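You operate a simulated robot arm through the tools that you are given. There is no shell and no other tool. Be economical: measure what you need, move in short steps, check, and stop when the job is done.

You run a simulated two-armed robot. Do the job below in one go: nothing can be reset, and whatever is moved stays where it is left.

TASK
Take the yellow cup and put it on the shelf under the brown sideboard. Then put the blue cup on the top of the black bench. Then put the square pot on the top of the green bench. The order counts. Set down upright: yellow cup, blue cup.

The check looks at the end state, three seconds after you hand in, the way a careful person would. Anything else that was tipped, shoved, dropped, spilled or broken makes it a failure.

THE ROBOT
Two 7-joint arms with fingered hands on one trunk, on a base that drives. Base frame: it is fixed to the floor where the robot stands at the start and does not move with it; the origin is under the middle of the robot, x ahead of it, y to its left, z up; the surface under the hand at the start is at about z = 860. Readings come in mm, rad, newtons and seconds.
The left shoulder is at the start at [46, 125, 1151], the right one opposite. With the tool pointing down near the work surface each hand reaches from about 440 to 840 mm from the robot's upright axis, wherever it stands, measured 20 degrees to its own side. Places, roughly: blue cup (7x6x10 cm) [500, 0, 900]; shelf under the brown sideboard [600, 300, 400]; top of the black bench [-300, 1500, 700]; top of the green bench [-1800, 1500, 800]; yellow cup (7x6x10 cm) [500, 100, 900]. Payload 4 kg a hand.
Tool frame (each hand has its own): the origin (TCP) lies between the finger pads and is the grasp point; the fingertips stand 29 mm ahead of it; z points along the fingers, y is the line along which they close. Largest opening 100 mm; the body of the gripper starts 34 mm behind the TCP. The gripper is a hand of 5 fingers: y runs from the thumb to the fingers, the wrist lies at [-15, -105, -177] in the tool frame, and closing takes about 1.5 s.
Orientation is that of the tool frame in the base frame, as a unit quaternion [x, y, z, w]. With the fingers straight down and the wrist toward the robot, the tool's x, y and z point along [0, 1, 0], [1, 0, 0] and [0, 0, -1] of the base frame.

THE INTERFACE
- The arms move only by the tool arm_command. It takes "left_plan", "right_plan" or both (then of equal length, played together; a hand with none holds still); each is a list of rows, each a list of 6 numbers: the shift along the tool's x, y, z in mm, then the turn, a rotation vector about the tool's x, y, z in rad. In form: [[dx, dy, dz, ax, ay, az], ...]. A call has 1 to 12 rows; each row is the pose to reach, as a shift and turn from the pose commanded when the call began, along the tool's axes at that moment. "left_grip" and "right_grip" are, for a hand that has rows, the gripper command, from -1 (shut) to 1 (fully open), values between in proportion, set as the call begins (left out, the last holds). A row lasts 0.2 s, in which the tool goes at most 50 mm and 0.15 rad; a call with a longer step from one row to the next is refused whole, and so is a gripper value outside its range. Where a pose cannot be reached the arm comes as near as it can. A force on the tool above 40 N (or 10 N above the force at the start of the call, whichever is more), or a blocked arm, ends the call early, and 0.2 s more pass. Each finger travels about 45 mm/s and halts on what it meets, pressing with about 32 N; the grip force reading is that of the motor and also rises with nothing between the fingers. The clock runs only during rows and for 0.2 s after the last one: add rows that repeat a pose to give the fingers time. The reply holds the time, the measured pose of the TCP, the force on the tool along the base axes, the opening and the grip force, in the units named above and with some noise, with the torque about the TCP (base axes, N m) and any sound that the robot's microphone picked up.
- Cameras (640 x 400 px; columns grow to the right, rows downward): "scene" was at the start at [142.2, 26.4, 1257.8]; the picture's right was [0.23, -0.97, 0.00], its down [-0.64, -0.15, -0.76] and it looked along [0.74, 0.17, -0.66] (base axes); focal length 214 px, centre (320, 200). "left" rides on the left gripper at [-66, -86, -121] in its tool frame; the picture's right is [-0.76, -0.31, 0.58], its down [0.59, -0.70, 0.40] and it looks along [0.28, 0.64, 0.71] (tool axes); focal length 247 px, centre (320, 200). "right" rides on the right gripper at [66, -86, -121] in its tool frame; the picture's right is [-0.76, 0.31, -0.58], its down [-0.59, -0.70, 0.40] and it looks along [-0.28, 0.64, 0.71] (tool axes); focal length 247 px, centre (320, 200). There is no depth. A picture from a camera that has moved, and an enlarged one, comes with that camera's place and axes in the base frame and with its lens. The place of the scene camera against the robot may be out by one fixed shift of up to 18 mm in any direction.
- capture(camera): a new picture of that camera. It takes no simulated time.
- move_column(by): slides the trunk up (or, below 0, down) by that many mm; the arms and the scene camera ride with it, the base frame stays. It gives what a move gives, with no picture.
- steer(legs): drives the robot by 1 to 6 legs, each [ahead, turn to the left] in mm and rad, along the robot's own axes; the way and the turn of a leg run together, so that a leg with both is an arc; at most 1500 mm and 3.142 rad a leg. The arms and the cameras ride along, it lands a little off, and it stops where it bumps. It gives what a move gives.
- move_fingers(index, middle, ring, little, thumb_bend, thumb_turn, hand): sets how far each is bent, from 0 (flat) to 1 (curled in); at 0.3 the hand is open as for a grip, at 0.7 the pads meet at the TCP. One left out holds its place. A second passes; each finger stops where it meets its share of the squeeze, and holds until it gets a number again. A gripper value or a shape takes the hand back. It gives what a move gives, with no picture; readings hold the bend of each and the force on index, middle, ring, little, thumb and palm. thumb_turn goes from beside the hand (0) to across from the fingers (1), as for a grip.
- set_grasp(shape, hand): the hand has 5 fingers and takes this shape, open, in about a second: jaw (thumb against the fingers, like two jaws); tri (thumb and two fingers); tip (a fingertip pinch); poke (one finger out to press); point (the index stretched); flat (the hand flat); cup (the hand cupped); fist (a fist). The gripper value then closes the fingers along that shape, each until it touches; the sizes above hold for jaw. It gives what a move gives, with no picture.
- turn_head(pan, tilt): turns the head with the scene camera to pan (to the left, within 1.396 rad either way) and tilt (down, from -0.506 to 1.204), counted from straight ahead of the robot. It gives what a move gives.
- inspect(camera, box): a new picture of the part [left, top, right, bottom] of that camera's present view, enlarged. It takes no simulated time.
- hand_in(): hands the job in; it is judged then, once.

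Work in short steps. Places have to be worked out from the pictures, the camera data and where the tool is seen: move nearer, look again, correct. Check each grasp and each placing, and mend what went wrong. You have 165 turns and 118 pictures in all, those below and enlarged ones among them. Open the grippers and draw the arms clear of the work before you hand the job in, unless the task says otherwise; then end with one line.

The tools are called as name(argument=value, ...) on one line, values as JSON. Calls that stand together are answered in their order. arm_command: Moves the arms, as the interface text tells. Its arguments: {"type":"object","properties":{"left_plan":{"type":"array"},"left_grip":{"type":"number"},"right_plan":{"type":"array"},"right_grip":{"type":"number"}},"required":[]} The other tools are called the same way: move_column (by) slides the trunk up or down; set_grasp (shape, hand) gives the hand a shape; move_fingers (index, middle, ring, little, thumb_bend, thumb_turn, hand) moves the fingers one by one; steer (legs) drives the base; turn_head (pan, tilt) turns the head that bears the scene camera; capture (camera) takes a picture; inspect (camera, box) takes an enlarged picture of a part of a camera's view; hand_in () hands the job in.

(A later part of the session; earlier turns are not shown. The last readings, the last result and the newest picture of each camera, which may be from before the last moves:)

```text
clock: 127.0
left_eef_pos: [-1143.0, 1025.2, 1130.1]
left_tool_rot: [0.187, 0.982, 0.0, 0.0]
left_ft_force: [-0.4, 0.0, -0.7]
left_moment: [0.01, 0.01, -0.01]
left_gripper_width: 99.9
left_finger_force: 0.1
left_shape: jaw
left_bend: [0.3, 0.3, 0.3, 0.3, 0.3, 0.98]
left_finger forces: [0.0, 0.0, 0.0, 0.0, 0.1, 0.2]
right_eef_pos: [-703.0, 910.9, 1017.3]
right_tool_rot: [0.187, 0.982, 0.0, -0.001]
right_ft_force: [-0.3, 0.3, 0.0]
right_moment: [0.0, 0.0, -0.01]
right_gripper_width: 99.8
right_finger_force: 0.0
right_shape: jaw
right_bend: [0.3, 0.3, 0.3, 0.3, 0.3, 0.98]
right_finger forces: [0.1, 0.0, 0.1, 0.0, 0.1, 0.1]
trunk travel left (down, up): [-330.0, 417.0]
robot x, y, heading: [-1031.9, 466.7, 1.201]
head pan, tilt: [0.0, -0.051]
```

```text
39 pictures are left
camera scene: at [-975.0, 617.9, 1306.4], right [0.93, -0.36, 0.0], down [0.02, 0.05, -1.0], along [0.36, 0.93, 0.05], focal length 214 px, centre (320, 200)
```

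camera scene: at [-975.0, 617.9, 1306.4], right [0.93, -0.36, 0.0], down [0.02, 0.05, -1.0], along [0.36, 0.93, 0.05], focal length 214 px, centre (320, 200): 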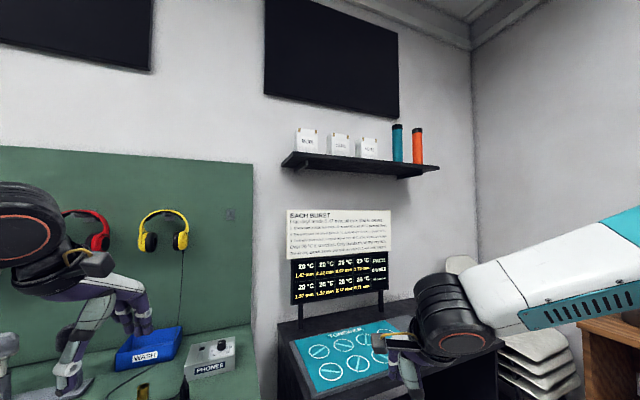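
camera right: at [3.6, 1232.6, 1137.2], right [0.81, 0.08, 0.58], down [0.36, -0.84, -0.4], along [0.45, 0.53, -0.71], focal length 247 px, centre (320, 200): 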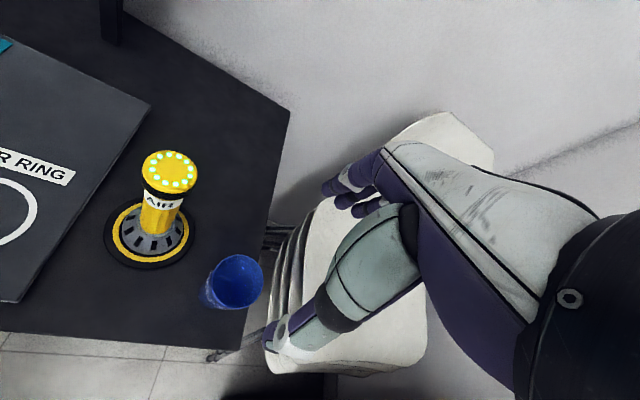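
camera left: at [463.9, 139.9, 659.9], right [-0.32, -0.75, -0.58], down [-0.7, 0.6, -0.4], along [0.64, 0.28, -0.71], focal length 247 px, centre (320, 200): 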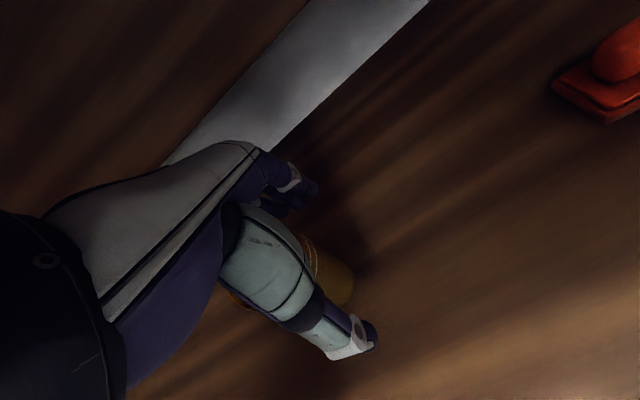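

Only bags and tubes there. I go back to the sideboard to look at the red-lidded jar from near.

steer(legs=[[0, -1.3], [900, 0]])

turn_head(pan=0.0, tilt=0.1)

capture(camera="scene")

```text
clock: 135.0
left_eef_pos: [359.0, 597.9, 1129.8]
left_tool_rot: [0.752, 0.659, 0.0, -0.001]
left_ft_force: [-0.4, 0.5, 0.2]
left_moment: [-0.03, 0.0, 0.01]
left_gripper_width: 99.9
left_finger_force: 0.0
left_shape: jaw
left_bend: [0.3, 0.3, 0.3, 0.3, 0.3, 0.98]
left_finger forces: [0.0, 0.1, 0.0, 0.0, 0.1, 0.0]
right_eef_pos: [357.3, 145.5, 1015.1]
right_tool_rot: [0.752, 0.659, 0.0, 0.0]
right_ft_force: [0.7, 0.4, -0.4]
right_moment: [-0.01, 0.01, 0.0]
right_gripper_width: 99.7
right_finger_force: 0.1
right_shape: jaw
right_bend: [0.3, 0.3, 0.3, 0.3, 0.3, 0.98]
right_finger forces: [0.1, 0.1, 0.1, 0.1, 0.0, 0.0]
trunk travel left (down, up): [-330.0, 417.0]
robot x, y, heading: [-148.3, 353.9, -0.131]
head pan, tilt: [0.0, -0.051]
```

```text
clock: 135.7
left_eef_pos: [359.5, 599.7, 1130.2]
left_tool_rot: [0.753, 0.658, -0.001, -0.001]
left_ft_force: [-0.4, -0.7, 0.1]
left_moment: [0.0, -0.01, 0.0]
left_gripper_width: 99.7
left_finger_force: 0.0
left_shape: jaw
left_bend: [0.3, 0.3, 0.3, 0.3, 0.3, 0.98]
left_finger forces: [0.0, 0.0, 0.0, 0.1, 0.0, 0.0]
right_eef_pos: [356.8, 145.8, 1015.1]
right_tool_rot: [0.752, 0.659, 0.0, -0.001]
right_ft_force: [0.1, -0.7, 0.0]
right_moment: [0.03, 0.03, 0.01]
right_gripper_width: 99.7
right_finger_force: 0.0
right_shape: jaw
right_bend: [0.3, 0.3, 0.3, 0.3, 0.3, 0.98]
right_finger forces: [0.1, 0.1, 0.0, 0.0, 0.0, 0.0]
trunk travel left (down, up): [-330.0, 417.0]
robot x, y, heading: [-154.6, 357.4, -0.128]
head pan, tilt: [0.0, 0.099]
```

```text
38 pictures are left
camera scene: at [3.7, 344.9, 1292.9], right [-0.12, -0.99, 0.0], down [-0.1, 0.01, -1.0], along [0.99, -0.12, -0.1], focal length 214 px, centre (320, 200)
```

scene: 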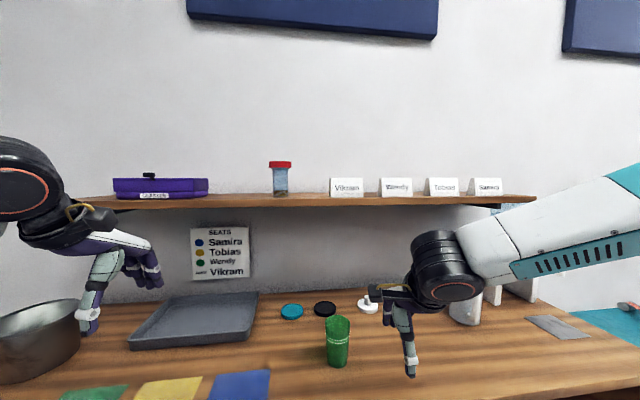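

inspect(camera="scene", box=[240, 145, 320, 210])

move_column(by=200)

turn_head(pan=0.0, tilt=0.45)

capture(camera="scene")

```text
6.15 times, centred on (280, 178) of scene
camera zoom: at [3.7, 344.9, 1292.9], right [-0.12, -0.99, 0.0], down [-0.1, 0.01, -1.0], along [0.99, -0.12, -0.1], focal length 1320 px, centre (566, 338)
```

zoom: 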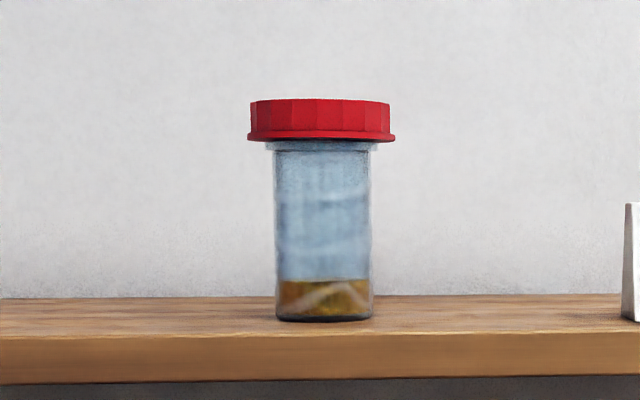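

```text
clock: 137.9
left_eef_pos: [359.1, 598.8, 1330.5]
left_tool_rot: [0.753, 0.659, 0.0, 0.0]
left_ft_force: [0.2, -0.1, 0.5]
left_moment: [0.04, 0.02, -0.02]
left_gripper_width: 100.0
left_finger_force: 0.0
left_shape: jaw
left_bend: [0.3, 0.3, 0.3, 0.3, 0.3, 0.98]
left_finger forces: [0.1, 0.1, 0.1, 0.0, 0.1, 0.0]
right_eef_pos: [357.2, 144.1, 1216.1]
right_tool_rot: [0.752, 0.659, 0.0, -0.001]
right_ft_force: [0.5, -0.3, 0.0]
right_moment: [-0.03, -0.02, -0.02]
right_gripper_width: 99.9
right_finger_force: 0.0
right_shape: jaw
right_bend: [0.3, 0.3, 0.3, 0.3, 0.3, 0.98]
right_finger forces: [0.1, 0.1, 0.0, 0.0, 0.1, 0.1]
trunk travel left (down, up): [-530.0, 217.0]
robot x, y, heading: [-150.8, 355.5, -0.122]
head pan, tilt: [0.0, 0.099]
```

```text
clock: 138.7
left_eef_pos: [359.8, 599.5, 1329.9]
left_tool_rot: [0.753, 0.659, -0.001, -0.001]
left_ft_force: [0.2, 0.3, 0.7]
left_moment: [0.06, -0.02, 0.0]
left_gripper_width: 99.7
left_finger_force: 0.1
left_shape: jaw
left_bend: [0.3, 0.3, 0.3, 0.3, 0.3, 0.98]
left_finger forces: [0.0, 0.1, 0.0, 0.0, 0.1, 0.0]
right_eef_pos: [357.6, 145.8, 1217.1]
right_tool_rot: [0.752, 0.659, 0.0, 0.0]
right_ft_force: [0.1, -0.1, -0.6]
right_moment: [-0.01, -0.02, -0.01]
right_gripper_width: 99.8
right_finger_force: 0.1
right_shape: jaw
right_bend: [0.3, 0.3, 0.3, 0.3, 0.3, 0.98]
right_finger forces: [0.0, 0.0, 0.0, 0.0, 0.0, 0.1]
trunk travel left (down, up): [-530.0, 217.0]
robot x, y, heading: [-154.3, 354.5, -0.125]
head pan, tilt: [0.0, 0.45]
```

```text
36 pictures are left
camera scene: at [-26.9, 348.7, 1462.9], right [-0.12, -0.99, 0.0], down [-0.43, 0.05, -0.9], along [0.89, -0.11, -0.43], focal length 214 px, centre (320, 200)
```

scene: 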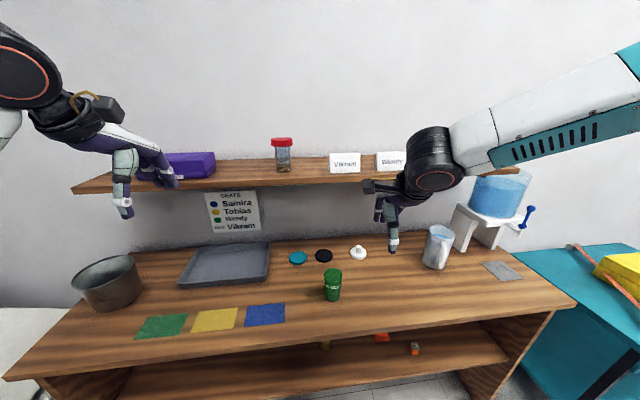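

The jar is round. I look at the steel vessel from this higher view.

inspect(camera="scene", box=[50, 230, 300, 340])

turn_head(pan=0.9, tilt=0.6)

capture(camera="scene")

```text
2.56 times, centred on (175, 285) of scene
camera zoom: at [-26.9, 348.7, 1462.9], right [-0.12, -0.99, 0.0], down [-0.43, 0.05, -0.9], along [0.89, -0.11, -0.43], focal length 549 px, centre (691, -18)
```

zoom: 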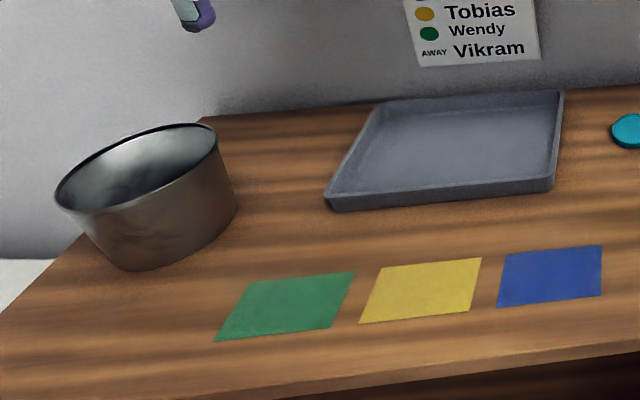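

```text
clock: 139.9
left_eef_pos: [360.0, 597.9, 1330.9]
left_tool_rot: [0.753, 0.658, 0.0, 0.0]
left_ft_force: [0.2, -0.6, -0.4]
left_moment: [-0.02, 0.03, -0.03]
left_gripper_width: 99.7
left_finger_force: 0.2
left_shape: jaw
left_bend: [0.3, 0.3, 0.3, 0.3, 0.3, 0.98]
left_finger forces: [0.0, 0.0, 0.0, 0.1, 0.1, 0.0]
right_eef_pos: [357.0, 144.5, 1216.1]
right_tool_rot: [0.751, 0.66, 0.001, 0.0]
right_ft_force: [0.4, -0.6, 0.3]
right_moment: [0.0, 0.04, 0.0]
right_gripper_width: 99.8
right_finger_force: 0.0
right_shape: jaw
right_bend: [0.3, 0.3, 0.3, 0.3, 0.3, 0.98]
right_finger forces: [0.1, 0.0, 0.0, 0.0, 0.0, 0.0]
trunk travel left (down, up): [-530.0, 217.0]
robot x, y, heading: [-150.3, 356.6, -0.12]
head pan, tilt: [0.901, 0.6]
```

```text
34 pictures are left
camera scene: at [-54.9, 422.0, 1449.3], right [0.7, -0.71, 0.0], down [-0.4, -0.4, -0.82], along [0.59, 0.58, -0.57], focal length 214 px, centre (320, 200)
```

scene: 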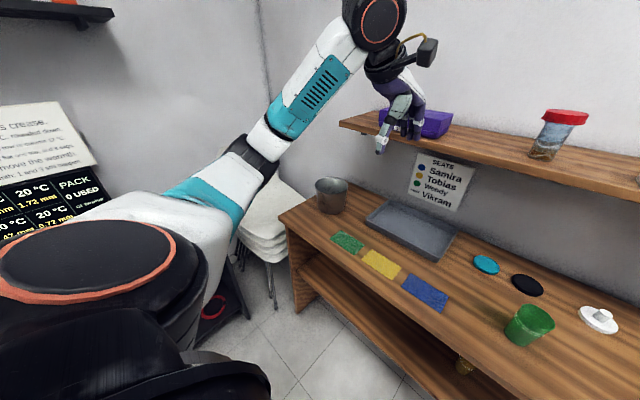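

inspect(camera="scene", box=[500, 90, 620, 180])

```text
4.44 times, centred on (560, 135) of scene
camera zoom: at [-54.9, 422.0, 1449.3], right [0.7, -0.71, 0.0], down [-0.4, -0.4, -0.82], along [0.59, 0.58, -0.57], focal length 953 px, centre (-747, 489)
```

zoom: 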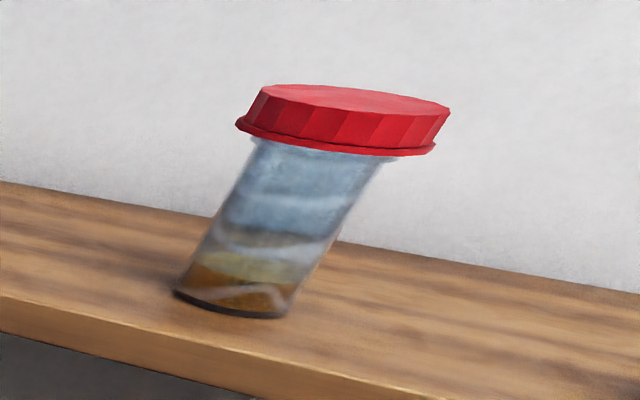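

The jar and the vessel are both round. I look to the right at the teal cart with the yellow box and its surroundings.

turn_head(pan=-1.1, tilt=0.5)

capture(camera="scene")

```text
clock: 141.8
left_eef_pos: [360.0, 597.9, 1330.5]
left_tool_rot: [0.753, 0.658, 0.0, -0.001]
left_ft_force: [-1.2, -0.4, -0.1]
left_moment: [0.02, -0.02, 0.02]
left_gripper_width: 99.8
left_finger_force: 0.0
left_shape: jaw
left_bend: [0.3, 0.3, 0.3, 0.3, 0.3, 0.98]
left_finger forces: [0.0, 0.1, 0.0, 0.0, 0.1, 0.0]
right_eef_pos: [356.0, 145.1, 1216.4]
right_tool_rot: [0.751, 0.66, 0.0, -0.001]
right_ft_force: [-0.7, 0.4, 0.2]
right_moment: [0.01, -0.03, 0.02]
right_gripper_width: 99.8
right_finger_force: 0.1
right_shape: jaw
right_bend: [0.3, 0.3, 0.3, 0.3, 0.3, 0.98]
right_finger forces: [0.0, 0.0, 0.0, 0.0, 0.0, 0.1]
trunk travel left (down, up): [-530.0, 217.0]
robot x, y, heading: [-154.8, 355.9, -0.128]
head pan, tilt: [-1.1, 0.499]
```

```text
32 pictures are left
camera scene: at [-87.2, 274.6, 1458.4], right [-0.94, -0.34, 0.0], down [-0.16, 0.45, -0.88], along [0.3, -0.83, -0.48], focal length 214 px, centre (320, 200)
```

scene: 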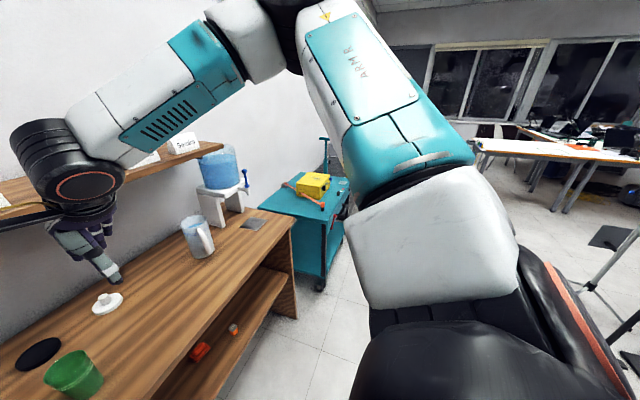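

Still no pot. The labelled gadgets on the green bench's lower shelf deserve a close look, so I back off and drive there.

steer(legs=[[-250, 0], [0, 3.0], [750, 0], [0, -0.65]])

move_column(by=-220)

turn_head(pan=-0.1, tilt=0.6)

capture(camera="scene")

```text
clock: 156.5
left_eef_pos: [-1694.2, 728.1, 1330.6]
left_tool_rot: [-0.341, 0.94, -0.001, 0.0]
left_ft_force: [0.1, 0.0, -0.1]
left_moment: [0.02, 0.02, -0.01]
left_gripper_width: 99.6
left_finger_force: 0.0
left_shape: jaw
left_bend: [0.3, 0.3, 0.3, 0.3, 0.3, 0.98]
left_finger forces: [0.0, 0.1, 0.1, 0.0, 0.1, 0.0]
right_eef_pos: [-1384.7, 1061.1, 1215.9]
right_tool_rot: [-0.342, 0.94, 0.0, -0.001]
right_ft_force: [-0.9, -0.1, -0.1]
right_moment: [-0.02, 0.02, 0.02]
right_gripper_width: 99.9
right_finger_force: 0.1
right_shape: jaw
right_bend: [0.3, 0.3, 0.3, 0.3, 0.3, 0.98]
right_finger forces: [0.1, 0.0, 0.1, 0.0, 0.1, 0.0]
trunk travel left (down, up): [-530.0, 217.0]
robot x, y, heading: [-1154.5, 557.9, 2.271]
head pan, tilt: [-1.1, 0.499]
```

```text
clock: 158.9
left_eef_pos: [-1695.4, 728.6, 1109.3]
left_tool_rot: [-0.342, 0.94, -0.001, 0.001]
left_ft_force: [-0.2, 0.3, 1.0]
left_moment: [0.01, 0.02, -0.02]
left_gripper_width: 99.8
left_finger_force: 0.0
left_shape: jaw
left_bend: [0.3, 0.3, 0.3, 0.3, 0.3, 0.98]
left_finger forces: [0.0, 0.0, 0.0, 0.1, 0.0, 0.0]
right_eef_pos: [-1385.5, 1061.0, 996.5]
right_tool_rot: [-0.34, 0.941, 0.0, 0.0]
right_ft_force: [0.0, -0.5, -1.3]
right_moment: [0.0, 0.01, -0.01]
right_gripper_width: 99.7
right_finger_force: 0.0
right_shape: jaw
right_bend: [0.3, 0.3, 0.3, 0.3, 0.3, 0.98]
right_finger forces: [0.0, 0.0, 0.1, 0.0, 0.0, 0.0]
trunk travel left (down, up): [-310.0, 437.0]
robot x, y, heading: [-1155.0, 557.3, 2.279]
head pan, tilt: [-1.1, 0.499]
```

```text
clock: 160.1
left_eef_pos: [-1694.1, 727.9, 1109.6]
left_tool_rot: [-0.34, 0.94, -0.002, 0.0]
left_ft_force: [-0.6, 0.2, 0.6]
left_moment: [0.02, -0.02, 0.0]
left_gripper_width: 99.8
left_finger_force: 0.0
left_shape: jaw
left_bend: [0.3, 0.3, 0.3, 0.3, 0.3, 0.98]
left_finger forces: [0.0, 0.0, 0.0, 0.0, 0.0, 0.0]
right_eef_pos: [-1385.1, 1060.3, 995.6]
right_tool_rot: [-0.34, 0.94, -0.001, -0.001]
right_ft_force: [-0.1, -0.1, -0.6]
right_moment: [-0.04, 0.0, 0.0]
right_gripper_width: 99.8
right_finger_force: 0.0
right_shape: jaw
right_bend: [0.3, 0.3, 0.3, 0.3, 0.3, 0.98]
right_finger forces: [0.1, 0.0, 0.0, 0.0, 0.1, 0.0]
trunk travel left (down, up): [-310.0, 437.0]
robot x, y, heading: [-1149.1, 559.4, 2.28]
head pan, tilt: [-0.099, 0.6]
```

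```text
31 pictures are left
camera scene: at [-1245.5, 691.6, 1226.3], right [0.82, 0.57, 0.0], down [0.32, -0.47, -0.82], along [-0.47, 0.68, -0.57], focal length 214 px, centre (320, 200)
```

scene: 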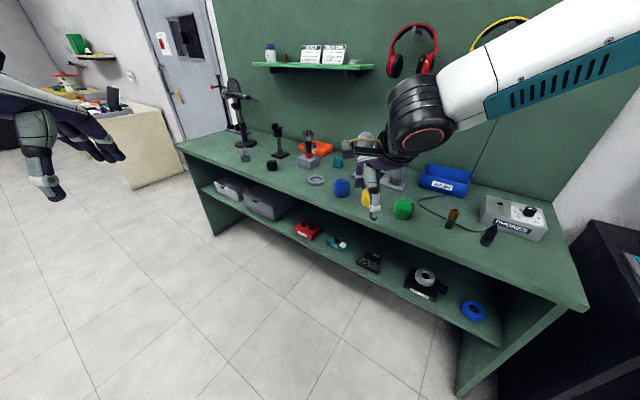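

inspect(camera="scene", box=[180, 110, 400, 280])

inspect(camera="scene", box=[240, 30, 380, 110])

```text
2.35 times, centred on (290, 195) of scene
camera zoom: at [-1245.5, 691.6, 1226.3], right [0.82, 0.57, 0.0], down [0.32, -0.47, -0.82], along [-0.47, 0.68, -0.57], focal length 505 px, centre (391, 212)
```

zoom: 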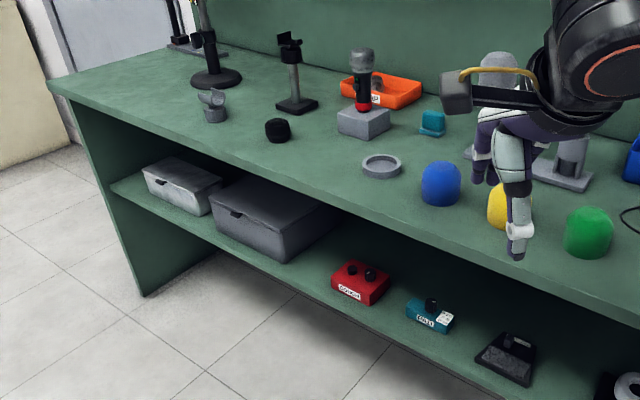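

```text
4.57 times, centred on (310, 70) of scene
camera zoom: at [-1245.5, 691.6, 1226.3], right [0.82, 0.57, 0.0], down [0.32, -0.47, -0.82], along [-0.47, 0.68, -0.57], focal length 980 px, centre (366, 794)
```

zoom: 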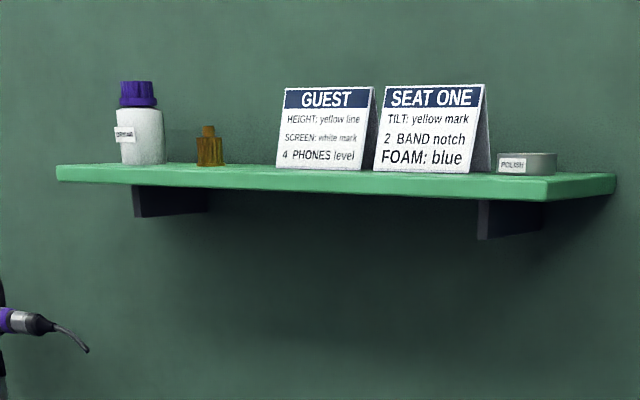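

Not there. I zoom in on the beige desk beyond the door and then turn the head to scan the remaining far side.

inspect(camera="scene", box=[20, 20, 180, 140])

turn_head(pan=1.0, tilt=0.2)

capture(camera="scene")

```text
3.33 times, centred on (100, 80) of scene
camera zoom: at [-1245.5, 691.6, 1226.3], right [0.82, 0.57, 0.0], down [0.32, -0.47, -0.82], along [-0.47, 0.68, -0.57], focal length 715 px, centre (1053, 600)
```

zoom: 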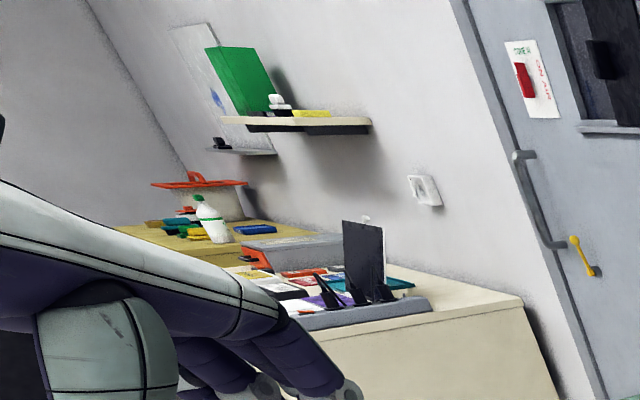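

```text
clock: 161.5
left_eef_pos: [-1694.3, 728.5, 1109.6]
left_tool_rot: [-0.34, 0.94, 0.0, 0.0]
left_ft_force: [0.1, 0.5, -0.6]
left_moment: [-0.03, 0.01, 0.02]
left_gripper_width: 100.2
left_finger_force: 0.1
left_shape: jaw
left_bend: [0.3, 0.3, 0.3, 0.3, 0.3, 0.98]
left_finger forces: [0.1, 0.0, 0.1, 0.0, 0.1, 0.0]
right_eef_pos: [-1386.2, 1060.4, 996.4]
right_tool_rot: [-0.341, 0.94, -0.001, -0.001]
right_ft_force: [-0.2, 0.0, -0.3]
right_moment: [0.01, 0.02, -0.02]
right_gripper_width: 99.8
right_finger_force: 0.1
right_shape: jaw
right_bend: [0.3, 0.3, 0.3, 0.3, 0.3, 0.98]
right_finger forces: [0.1, 0.0, 0.0, 0.0, 0.0, 0.0]
trunk travel left (down, up): [-310.0, 437.0]
robot x, y, heading: [-1151.5, 562.0, 2.274]
head pan, tilt: [1.0, 0.201]
```

```text
27 pictures are left
camera scene: at [-1287.9, 606.7, 1263.0], right [-0.13, 0.99, 0.0], down [0.2, 0.03, -0.98], along [-0.97, -0.13, -0.2], focal length 214 px, centre (320, 200)
```

scene: 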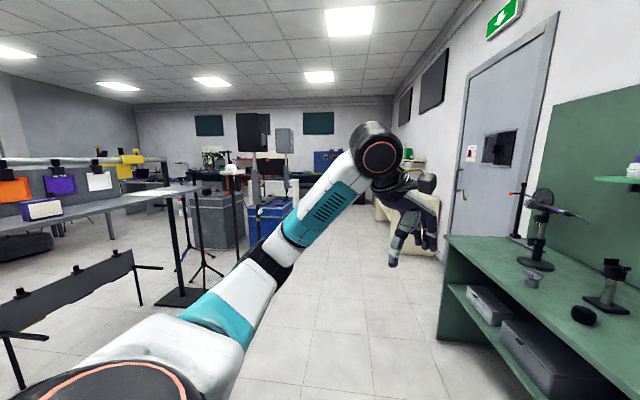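

inspect(camera="scene", box=[0, 130, 170, 250])

inspect(camera="scene", box=[170, 110, 350, 240])

```text
3.33 times, centred on (85, 190) of scene
camera zoom: at [-1287.9, 606.7, 1263.0], right [-0.13, 0.99, 0.0], down [0.2, 0.03, -0.98], along [-0.97, -0.13, -0.2], focal length 715 px, centre (1103, 233)
```

zoom: 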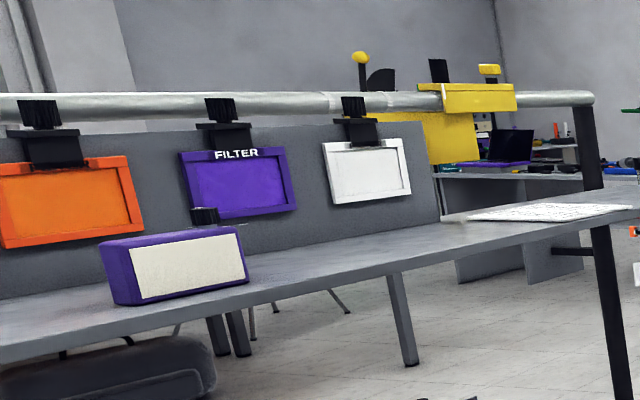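

```text
3.08 times, centred on (260, 175) of scene
camera zoom: at [-1287.9, 606.7, 1263.0], right [-0.13, 0.99, 0.0], down [0.2, 0.03, -0.98], along [-0.97, -0.13, -0.2], focal length 660 px, centre (505, 277)
```

zoom: 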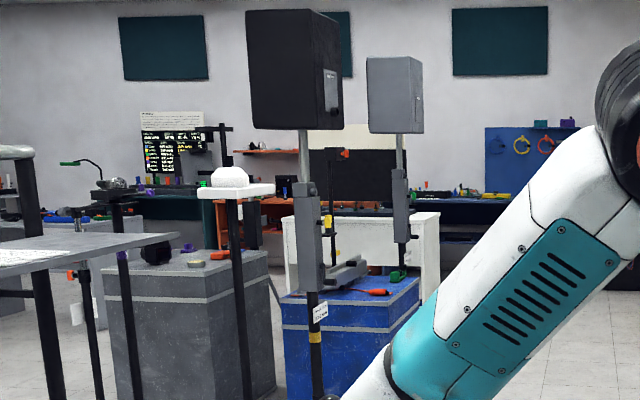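

Nothing pot-like there. I return to the free middle of the floor and scan the south side with high zoom.

steer(legs=[[0, 0.68], [-840, 0], [0, 1.75]])

turn_head(pan=0.2, tilt=0.3)

inspect(camera="scene", box=[200, 100, 440, 260])

```text
clock: 172.3
left_eef_pos: [2.1, -62.1, 1109.5]
left_tool_rot: [1.0, 0.007, 0.0, -0.001]
left_ft_force: [-0.5, -0.2, -1.1]
left_moment: [-0.01, -0.03, 0.02]
left_gripper_width: 100.0
left_finger_force: 0.2
left_shape: jaw
left_bend: [0.3, 0.3, 0.3, 0.3, 0.3, 0.98]
left_finger forces: [0.1, 0.0, 0.1, 0.0, 0.0, 0.0]
right_eef_pos: [-447.7, -126.7, 995.8]
right_tool_rot: [1.0, 0.006, 0.001, 0.0]
right_ft_force: [1.1, 0.0, 0.3]
right_moment: [0.0, -0.03, 0.01]
right_gripper_width: 99.6
right_finger_force: 0.2
right_shape: jaw
right_bend: [0.3, 0.3, 0.3, 0.3, 0.3, 0.98]
right_finger forces: [0.1, 0.0, 0.1, 0.0, 0.0, 0.0]
trunk travel left (down, up): [-310.0, 437.0]
robot x, y, heading: [-310.8, 407.6, -1.55]
head pan, tilt: [1.0, 0.201]
```

```text
clock: 173.4
left_eef_pos: [1.5, -62.3, 1109.2]
left_tool_rot: [1.0, 0.007, 0.0, -0.001]
left_ft_force: [-0.7, -0.5, 0.5]
left_moment: [-0.03, -0.01, 0.0]
left_gripper_width: 99.6
left_finger_force: 0.0
left_shape: jaw
left_bend: [0.3, 0.3, 0.3, 0.3, 0.3, 0.98]
left_finger forces: [0.0, 0.1, 0.0, 0.0, 0.0, 0.0]
right_eef_pos: [-446.9, -125.6, 994.6]
right_tool_rot: [1.0, 0.007, 0.0, 0.001]
right_ft_force: [-0.2, -0.1, 0.0]
right_moment: [0.01, 0.0, 0.01]
right_gripper_width: 99.9
right_finger_force: 0.1
right_shape: jaw
right_bend: [0.3, 0.3, 0.3, 0.3, 0.3, 0.98]
right_finger forces: [0.0, 0.0, 0.0, 0.0, 0.1, 0.0]
trunk travel left (down, up): [-310.0, 437.0]
robot x, y, heading: [-313.3, 409.1, -1.548]
head pan, tilt: [0.201, 0.3]
```

```text
2.50 times, centred on (320, 180) of scene
camera zoom: at [-287.2, 256.9, 1253.7], right [-0.98, -0.22, 0.0], down [-0.07, 0.29, -0.96], along [0.21, -0.93, -0.3], focal length 536 px, centre (320, 250)
```

zoom: 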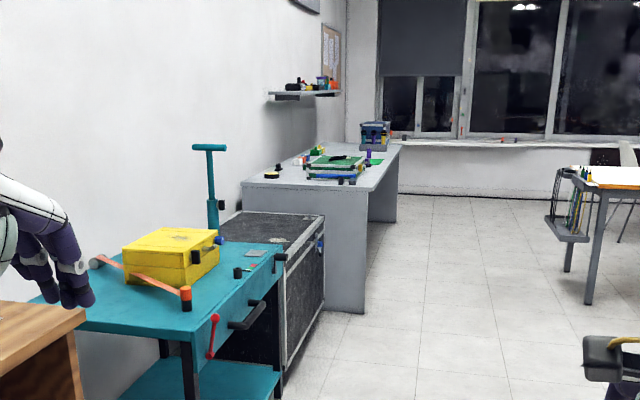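

Only tools there, so the pot must be something near the sideboard. I go back to view the jar and the steel vessel closely with the wrist cameras.

steer(legs=[[0, 1.55]])

move_column(by=280)

steer(legs=[[270, 0]])

arm_command(right_plan=[[20, 0, -20, 0, 0, 0], [40, 0, -50, 0, 0, 0], [60, 0, -80, 0, 0, 0], [80, 0, -110, 0, 0, 0], [80, 0, -110, 0, 0, 0]])

capture(camera="right")

capture(camera="left")

```text
clock: 177.7
left_eef_pos: [169.1, 705.7, 1109.1]
left_tool_rot: [0.714, 0.7, 0.0, 0.0]
left_ft_force: [-0.1, 0.2, -0.7]
left_moment: [-0.02, -0.03, 0.01]
left_gripper_width: 99.9
left_finger_force: 0.0
left_shape: jaw
left_bend: [0.3, 0.3, 0.3, 0.3, 0.3, 0.98]
left_finger forces: [0.0, 0.1, 0.0, 0.0, 0.1, 0.0]
right_eef_pos: [218.4, 254.3, 995.9]
right_tool_rot: [0.713, 0.701, 0.0, -0.001]
right_ft_force: [-0.5, -0.3, 0.2]
right_moment: [-0.02, 0.0, 0.02]
right_gripper_width: 99.9
right_finger_force: 0.1
right_shape: jaw
right_bend: [0.3, 0.3, 0.3, 0.3, 0.3, 0.98]
right_finger forces: [0.0, 0.0, 0.0, 0.0, 0.0, 0.1]
trunk travel left (down, up): [-310.0, 437.0]
robot x, y, heading: [-311.0, 407.3, -0.008]
head pan, tilt: [0.201, 0.3]
```

```text
clock: 180.5
left_eef_pos: [170.6, 705.9, 1390.8]
left_tool_rot: [0.714, 0.7, -0.001, 0.0]
left_ft_force: [0.2, 0.4, -0.8]
left_moment: [0.02, -0.01, 0.03]
left_gripper_width: 99.6
left_finger_force: 0.0
left_shape: jaw
left_bend: [0.3, 0.3, 0.3, 0.3, 0.3, 0.98]
left_finger forces: [0.0, 0.0, 0.0, 0.1, 0.0, 0.1]
right_eef_pos: [218.3, 255.4, 1277.1]
right_tool_rot: [0.714, 0.7, 0.0, -0.001]
right_ft_force: [0.1, 0.3, -0.2]
right_moment: [-0.02, -0.03, -0.01]
right_gripper_width: 99.8
right_finger_force: 0.0
right_shape: jaw
right_bend: [0.3, 0.3, 0.3, 0.3, 0.3, 0.98]
right_finger forces: [0.0, 0.0, 0.0, 0.0, 0.1, 0.1]
trunk travel left (down, up): [-590.0, 157.0]
robot x, y, heading: [-312.7, 407.1, -0.014]
head pan, tilt: [0.201, 0.3]
```

```text
clock: 182.4
left_eef_pos: [444.7, 700.0, 1390.9]
left_tool_rot: [0.714, 0.7, 0.0, -0.001]
left_ft_force: [0.3, -0.2, 0.1]
left_moment: [0.03, 0.02, -0.02]
left_gripper_width: 99.6
left_finger_force: 0.2
left_shape: jaw
left_bend: [0.3, 0.3, 0.3, 0.3, 0.3, 0.98]
left_finger forces: [0.1, 0.0, 0.0, 0.0, 0.1, 0.0]
right_eef_pos: [492.6, 248.7, 1276.5]
right_tool_rot: [0.714, 0.7, 0.001, -0.001]
right_ft_force: [-0.4, -0.6, -0.5]
right_moment: [0.02, 0.04, -0.01]
right_gripper_width: 99.8
right_finger_force: 0.0
right_shape: jaw
right_bend: [0.3, 0.3, 0.3, 0.3, 0.3, 0.98]
right_finger forces: [0.1, 0.0, 0.0, 0.0, 0.0, 0.0]
trunk travel left (down, up): [-590.0, 157.0]
robot x, y, heading: [-40.3, 403.7, -0.019]
head pan, tilt: [0.201, 0.3]
```

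```text
clock: 183.6
left_eef_pos: [444.5, 700.2, 1390.6]
left_tool_rot: [0.715, 0.7, 0.001, 0.0]
left_ft_force: [0.6, -0.3, 0.0]
left_moment: [-0.01, -0.01, 0.0]
left_gripper_width: 99.8
left_finger_force: 0.0
left_shape: jaw
left_bend: [0.3, 0.3, 0.3, 0.3, 0.3, 0.98]
left_finger forces: [0.1, 0.0, 0.0, 0.0, 0.0, 0.0]
right_eef_pos: [493.2, 328.9, 1389.5]
right_tool_rot: [0.714, 0.7, 0.002, -0.001]
right_ft_force: [-0.2, 0.0, 0.4]
right_moment: [0.04, 0.0, 0.0]
right_gripper_width: 99.5
right_finger_force: 0.1
right_shape: jaw
right_bend: [0.3, 0.3, 0.3, 0.3, 0.3, 0.98]
right_finger forces: [0.1, 0.0, 0.1, 0.0, 0.1, 0.1]
trunk travel left (down, up): [-590.0, 157.0]
robot x, y, heading: [-36.1, 406.7, -0.017]
head pan, tilt: [0.201, 0.3]
```

```text
23 pictures are left
camera right: at [407.8, 395.4, 1508.8], right [0.29, -0.76, 0.58], down [-0.72, -0.57, -0.4], along [0.64, -0.3, -0.71], focal length 247 px, centre (320, 200)
```

right: 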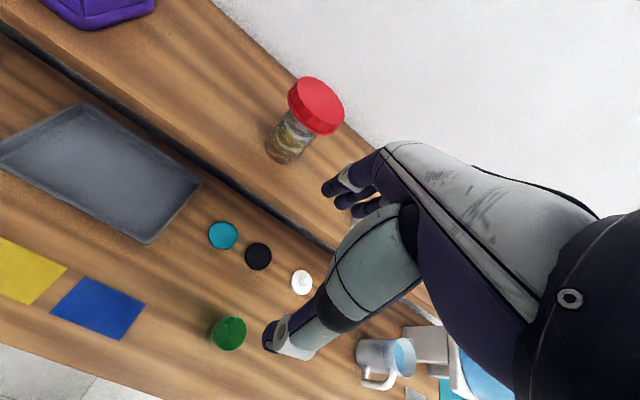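

```text
22 pictures are left
camera left: at [357.7, 636.4, 1511.8], right [-0.32, -0.75, -0.58], down [-0.69, 0.6, -0.4], along [0.65, 0.27, -0.71], focal length 247 px, centre (320, 200)
```

left: 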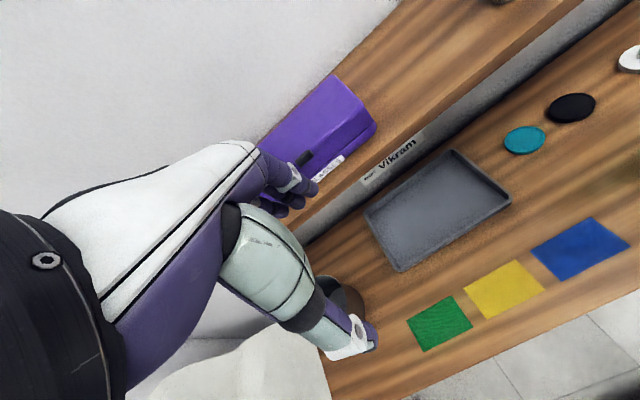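

The jar body is round, too. The small red and orange things on the lower shelf of the sideboard have not been examined closely yet; I back off, lower the trunk and zoom in.

steer(legs=[[-480, 0]])

move_column(by=-500)

turn_head(pan=-0.45, tilt=0.4)

capture(camera="scene")

```text
clock: 186.4
left_eef_pos: [-25.0, 707.9, 1389.9]
left_tool_rot: [0.716, 0.698, 0.001, 0.0]
left_ft_force: [0.1, -0.6, 0.8]
left_moment: [0.01, 0.0, 0.0]
left_gripper_width: 99.8
left_finger_force: 0.1
left_shape: jaw
left_bend: [0.3, 0.3, 0.3, 0.3, 0.3, 0.98]
left_finger forces: [0.0, 0.0, 0.1, 0.0, 0.1, 0.0]
right_eef_pos: [22.9, 335.3, 1388.3]
right_tool_rot: [0.716, 0.698, 0.001, -0.001]
right_ft_force: [0.2, 0.3, 0.0]
right_moment: [-0.01, -0.01, 0.0]
right_gripper_width: 99.9
right_finger_force: 0.0
right_shape: jaw
right_bend: [0.3, 0.3, 0.3, 0.3, 0.3, 0.98]
right_finger forces: [0.0, 0.0, 0.1, 0.1, 0.0, 0.0]
trunk travel left (down, up): [-590.0, 157.0]
robot x, y, heading: [-508.1, 409.8, -0.017]
head pan, tilt: [0.201, 0.3]
```

```text
refused: -500 is not a number from -400 to 400
```

```text
clock: 187.4
left_eef_pos: [-24.5, 707.5, 1391.3]
left_tool_rot: [0.716, 0.698, 0.0, 0.0]
left_ft_force: [0.5, 0.5, -0.4]
left_moment: [0.01, -0.02, -0.02]
left_gripper_width: 99.7
left_finger_force: 0.0
left_shape: jaw
left_bend: [0.3, 0.3, 0.3, 0.3, 0.3, 0.98]
left_finger forces: [0.1, 0.1, 0.1, 0.0, 0.0, 0.0]
right_eef_pos: [23.2, 334.7, 1388.2]
right_tool_rot: [0.716, 0.698, 0.001, -0.001]
right_ft_force: [0.5, 0.1, 0.2]
right_moment: [0.01, -0.01, -0.03]
right_gripper_width: 99.8
right_finger_force: 0.0
right_shape: jaw
right_bend: [0.3, 0.3, 0.3, 0.3, 0.3, 0.98]
right_finger forces: [0.0, 0.1, 0.0, 0.0, 0.1, 0.0]
trunk travel left (down, up): [-590.0, 157.0]
robot x, y, heading: [-508.4, 411.0, -0.024]
head pan, tilt: [-0.45, 0.4]
```

```text
21 pictures are left
camera scene: at [-394.1, 377.2, 1527.8], right [-0.45, -0.89, 0.0], down [-0.35, 0.18, -0.92], along [0.82, -0.42, -0.39], focal length 214 px, centre (320, 200)
```

scene: 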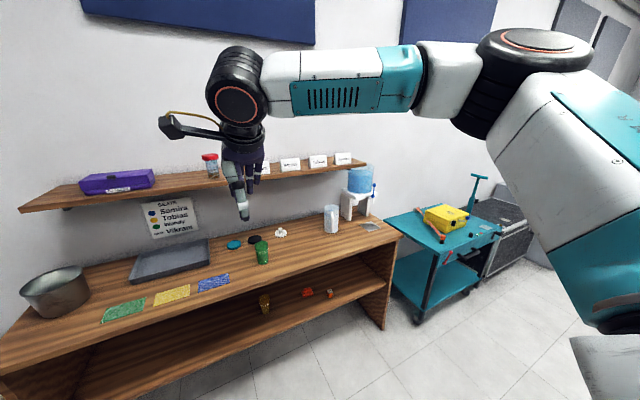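

inspect(camera="scene", box=[290, 275, 350, 310])

move_column(by=-330)

turn_head(pan=-0.3, tilt=0.6)

```text
10.67 times, centred on (320, 292) of scene
camera zoom: at [-394.1, 377.2, 1527.8], right [-0.45, -0.89, 0.0], down [-0.35, 0.18, -0.92], along [0.82, -0.42, -0.39], focal length 2288 px, centre (320, -787)
```

zoom: 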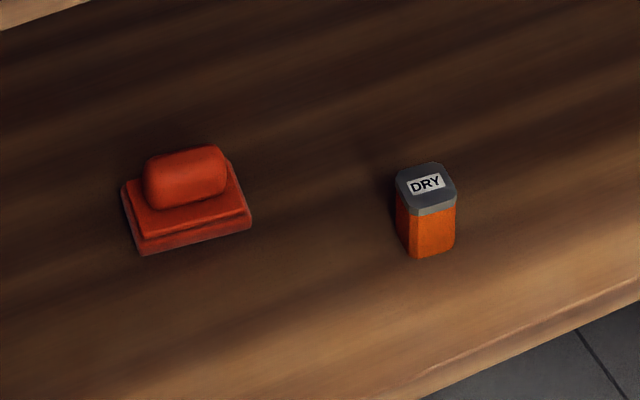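

```text
clock: 190.7
left_eef_pos: [-24.8, 707.5, 1062.1]
left_tool_rot: [0.716, 0.699, 0.001, 0.0]
left_ft_force: [-0.2, 0.7, -0.7]
left_moment: [0.0, 0.04, 0.01]
left_gripper_width: 99.6
left_finger_force: 0.1
left_shape: jaw
left_bend: [0.3, 0.3, 0.3, 0.3, 0.3, 0.98]
left_finger forces: [0.0, 0.1, 0.1, 0.0, 0.0, 0.1]
right_eef_pos: [21.9, 335.3, 1058.6]
right_tool_rot: [0.715, 0.699, 0.001, 0.0]
right_ft_force: [-0.2, 0.3, -0.1]
right_moment: [0.02, 0.01, -0.02]
right_gripper_width: 99.8
right_finger_force: 0.1
right_shape: jaw
right_bend: [0.3, 0.3, 0.3, 0.3, 0.3, 0.98]
right_finger forces: [0.0, 0.1, 0.1, 0.0, 0.0, 0.0]
trunk travel left (down, up): [-260.0, 487.0]
robot x, y, heading: [-511.1, 411.3, -0.015]
head pan, tilt: [-0.45, 0.4]
```

```text
clock: 191.4
left_eef_pos: [-25.6, 707.3, 1061.1]
left_tool_rot: [0.716, 0.698, 0.0, -0.001]
left_ft_force: [0.1, 0.2, 0.0]
left_moment: [0.0, -0.02, 0.01]
left_gripper_width: 99.7
left_finger_force: 0.2
left_shape: jaw
left_bend: [0.3, 0.3, 0.3, 0.3, 0.3, 0.98]
left_finger forces: [0.1, 0.0, 0.0, 0.1, 0.0, 0.1]
right_eef_pos: [22.7, 334.6, 1057.6]
right_tool_rot: [0.716, 0.698, 0.0, -0.001]
right_ft_force: [-1.1, 0.4, -0.1]
right_moment: [0.01, 0.01, 0.02]
right_gripper_width: 99.7
right_finger_force: 0.0
right_shape: jaw
right_bend: [0.3, 0.3, 0.3, 0.3, 0.3, 0.98]
right_finger forces: [0.0, 0.1, 0.0, 0.0, 0.1, 0.0]
trunk travel left (down, up): [-260.0, 487.0]
robot x, y, heading: [-505.6, 412.7, -0.019]
head pan, tilt: [-0.3, 0.6]
```

Found it: an orange square pot with a grey lid ("DRY") stands on the sideboard's lower shelf at about (485, −142, 450). I reposition the robot so that it lies in front of the right arm.

steer(legs=[[0, -1.0], [380, 0], [0, 1.02], [-190, 0]])

arm_command(left_plan=[[10, -35, 0, 0, 0, 0], [20, -70, 0, 0, 0, 0], [20, -70, 0, 0, 0, 0], [20, -70, 0, 0, 0, 0], [20, -70, 0, 0, 0, 0]], right_plan=[[-35, 5, 0, 0, 0, 0], [-70, 10, 0, 0, 0, 0], [-105, 15, 0, 0, 0, 0], [-140, 20, 0, 0, 0, 0], [-150, 20, 0, 0, 0, 0]])

move_column(by=-255)

```text
clock: 200.2
left_eef_pos: [-15.2, 392.2, 1060.2]
left_tool_rot: [0.712, 0.702, 0.0, 0.0]
left_ft_force: [0.2, 0.8, -0.1]
left_moment: [0.0, -0.01, -0.03]
left_gripper_width: 100.0
left_finger_force: 0.2
left_shape: jaw
left_bend: [0.3, 0.3, 0.3, 0.3, 0.3, 0.98]
left_finger forces: [0.0, 0.0, 0.1, 0.0, 0.0, 0.0]
right_eef_pos: [34.7, 19.6, 1059.4]
right_tool_rot: [0.713, 0.702, 0.001, 0.0]
right_ft_force: [-0.7, -0.7, -0.1]
right_moment: [0.02, 0.0, 0.0]
right_gripper_width: 99.8
right_finger_force: 0.0
right_shape: jaw
right_bend: [0.3, 0.3, 0.3, 0.3, 0.3, 0.98]
right_finger forces: [0.0, 0.1, 0.0, 0.0, 0.1, 0.1]
trunk travel left (down, up): [-260.0, 487.0]
robot x, y, heading: [-494.7, 91.5, -0.006]
head pan, tilt: [-0.3, 0.6]
```

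```text
clock: 201.3
left_eef_pos: [-85.8, 413.4, 1060.1]
left_tool_rot: [0.713, 0.702, 0.0, 0.0]
left_ft_force: [-0.2, 0.5, 0.5]
left_moment: [-0.03, 0.0, 0.02]
left_gripper_width: 99.8
left_finger_force: 0.1
left_shape: jaw
left_bend: [0.3, 0.3, 0.3, 0.3, 0.3, 0.98]
left_finger forces: [0.0, 0.1, 0.0, 0.1, 0.1, 0.0]
right_eef_pos: [55.0, -129.3, 1056.4]
right_tool_rot: [0.713, 0.702, 0.0, -0.001]
right_ft_force: [0.1, 0.0, 0.1]
right_moment: [0.01, 0.03, 0.01]
right_gripper_width: 99.9
right_finger_force: 0.0
right_shape: jaw
right_bend: [0.3, 0.3, 0.3, 0.3, 0.3, 0.98]
right_finger forces: [0.1, 0.0, 0.0, 0.0, 0.0, 0.0]
trunk travel left (down, up): [-260.0, 487.0]
robot x, y, heading: [-494.8, 92.0, -0.009]
head pan, tilt: [-0.3, 0.6]
```

```text
clock: 204.0
left_eef_pos: [-85.3, 413.6, 805.2]
left_tool_rot: [0.713, 0.701, 0.001, -0.001]
left_ft_force: [-0.1, 0.2, -0.8]
left_moment: [0.02, 0.0, 0.01]
left_gripper_width: 99.7
left_finger_force: 0.2
left_shape: jaw
left_bend: [0.3, 0.3, 0.3, 0.3, 0.3, 0.98]
left_finger forces: [0.0, 0.0, 0.1, 0.1, 0.1, 0.0]
right_eef_pos: [53.6, -129.3, 803.2]
right_tool_rot: [0.713, 0.701, 0.001, 0.0]
right_ft_force: [-0.4, -0.2, 0.2]
right_moment: [0.0, 0.01, -0.02]
right_gripper_width: 99.7
right_finger_force: 0.0
right_shape: jaw
right_bend: [0.3, 0.3, 0.3, 0.3, 0.3, 0.98]
right_finger forces: [0.1, 0.0, 0.0, 0.0, 0.0, 0.1]
trunk travel left (down, up): [-5.0, 742.0]
robot x, y, heading: [-494.4, 93.2, -0.007]
head pan, tilt: [-0.3, 0.6]
```

I bring the right hand forward and down to z≈560, still in front of the sideboard, and look.

arm_command(right_plan=[[-3, 20, 40, 0, 0, 0], [-6, 40, 80, 0, 0, 0], [-9, 62, 121, 0, 0, 0], [-12, 84, 162, 0, 0, 0], [-15, 106, 203, 0, 0, 0], [-17, 125, 235, 0, 0, 0], [-18, 141, 243, 0, 0, 0], [-18, 141, 243, 0, 0, 0]])

turn_head(pan=-0.25, tilt=0.45)

capture(camera="right")

capture(camera="scene")

```text
clock: 205.8
left_eef_pos: [-84.2, 413.6, 805.4]
left_tool_rot: [0.713, 0.701, 0.0, 0.001]
left_ft_force: [0.3, -0.2, -0.4]
left_moment: [0.02, -0.01, -0.02]
left_gripper_width: 99.8
left_finger_force: 0.0
left_shape: jaw
left_bend: [0.3, 0.3, 0.3, 0.3, 0.3, 0.98]
left_finger forces: [0.0, 0.0, 0.1, 0.1, 0.0, 0.0]
right_eef_pos: [194.5, -147.9, 560.5]
right_tool_rot: [0.712, 0.702, 0.002, 0.0]
right_ft_force: [0.0, -0.6, 0.8]
right_moment: [0.0, -0.02, -0.02]
right_gripper_width: 99.8
right_finger_force: 0.1
right_shape: jaw
right_bend: [0.3, 0.3, 0.3, 0.3, 0.3, 0.98]
right_finger forces: [0.0, 0.0, 0.0, 0.1, 0.0, 0.0]
trunk travel left (down, up): [-5.0, 742.0]
robot x, y, heading: [-498.0, 93.0, -0.014]
head pan, tilt: [-0.3, 0.6]
```

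```text
clock: 206.5
left_eef_pos: [-85.1, 414.2, 805.0]
left_tool_rot: [0.713, 0.701, 0.0, 0.0]
left_ft_force: [0.5, 0.3, -0.2]
left_moment: [-0.01, 0.01, 0.07]
left_gripper_width: 100.0
left_finger_force: 0.0
left_shape: jaw
left_bend: [0.3, 0.3, 0.3, 0.3, 0.3, 0.98]
left_finger forces: [0.1, 0.0, 0.0, 0.0, 0.1, 0.0]
right_eef_pos: [193.8, -147.6, 559.4]
right_tool_rot: [0.712, 0.702, 0.001, 0.001]
right_ft_force: [-1.0, -0.6, -0.7]
right_moment: [-0.01, 0.0, 0.02]
right_gripper_width: 99.9
right_finger_force: 0.0
right_shape: jaw
right_bend: [0.3, 0.3, 0.3, 0.3, 0.3, 0.98]
right_finger forces: [0.0, 0.1, 0.0, 0.0, 0.1, 0.0]
trunk travel left (down, up): [-5.0, 742.0]
robot x, y, heading: [-496.0, 93.6, -0.01]
head pan, tilt: [-0.25, 0.45]
```

```text
19 pictures are left
camera right: at [108.6, -79.9, 680.5], right [0.29, -0.76, 0.58], down [-0.71, -0.58, -0.4], along [0.64, -0.29, -0.71], focal length 247 px, centre (320, 200)
```

right: 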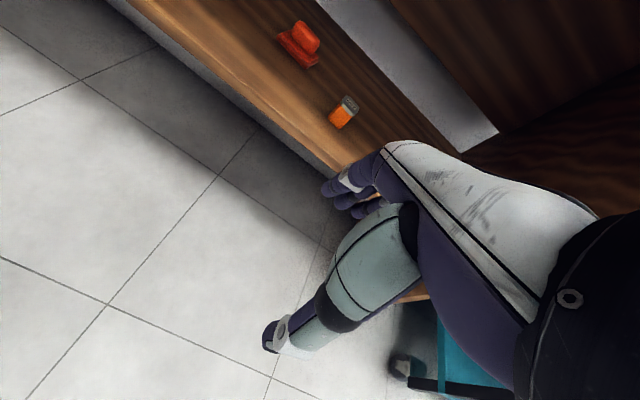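

```text
18 pictures are left
camera scene: at [-212.0, 75.2, 919.0], right [-0.26, -0.97, 0.0], down [-0.42, 0.11, -0.9], along [0.87, -0.23, -0.44], focal length 214 px, centre (320, 200)
```

scene: 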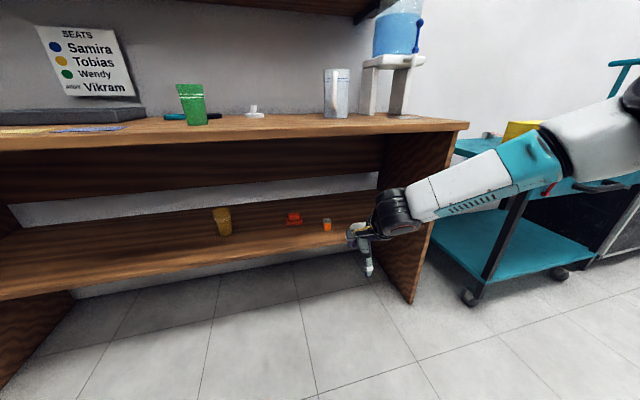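

The right camera puts the pot at about (489, −152). I drive in 200 mm at hand height 560 and re-measure.

steer(legs=[[200, 0]])

capture(camera="right")

capture(camera="scene")

```text
clock: 208.1
left_eef_pos: [114.4, 411.9, 805.1]
left_tool_rot: [0.713, 0.701, 0.0, 0.0]
left_ft_force: [0.4, 0.4, -0.4]
left_moment: [0.03, 0.0, -0.01]
left_gripper_width: 100.0
left_finger_force: 0.0
left_shape: jaw
left_bend: [0.3, 0.3, 0.3, 0.3, 0.3, 0.98]
left_finger forces: [0.0, 0.0, 0.1, 0.0, 0.0, 0.0]
right_eef_pos: [394.8, -149.9, 559.5]
right_tool_rot: [0.712, 0.702, 0.0, 0.0]
right_ft_force: [-0.1, -0.4, 0.1]
right_moment: [-0.03, 0.0, 0.04]
right_gripper_width: 99.7
right_finger_force: 0.0
right_shape: jaw
right_bend: [0.3, 0.3, 0.3, 0.3, 0.3, 0.98]
right_finger forces: [0.0, 0.0, 0.1, 0.1, 0.0, 0.0]
trunk travel left (down, up): [-5.0, 742.0]
robot x, y, heading: [-293.4, 92.4, -0.012]
head pan, tilt: [-0.25, 0.45]
```

```text
17 pictures are left
camera right: at [309.0, -81.6, 680.4], right [0.3, -0.76, 0.58], down [-0.71, -0.58, -0.4], along [0.64, -0.29, -0.71], focal length 247 px, centre (320, 200)
```

right: 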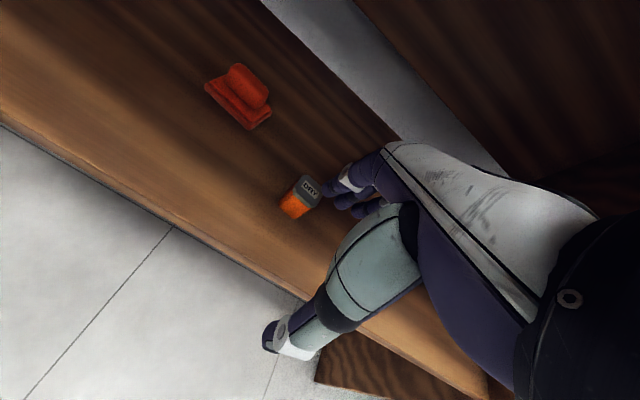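

```text
16 pictures are left
camera scene: at [-11.6, 73.5, 919.0], right [-0.26, -0.97, 0.0], down [-0.42, 0.11, -0.9], along [0.87, -0.23, -0.44], focal length 214 px, centre (320, 200)
```

scene: 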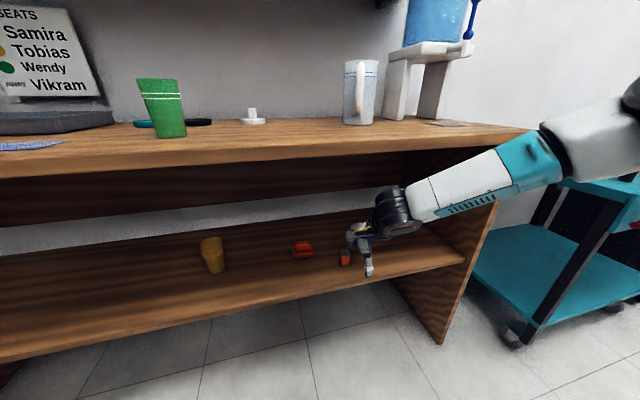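

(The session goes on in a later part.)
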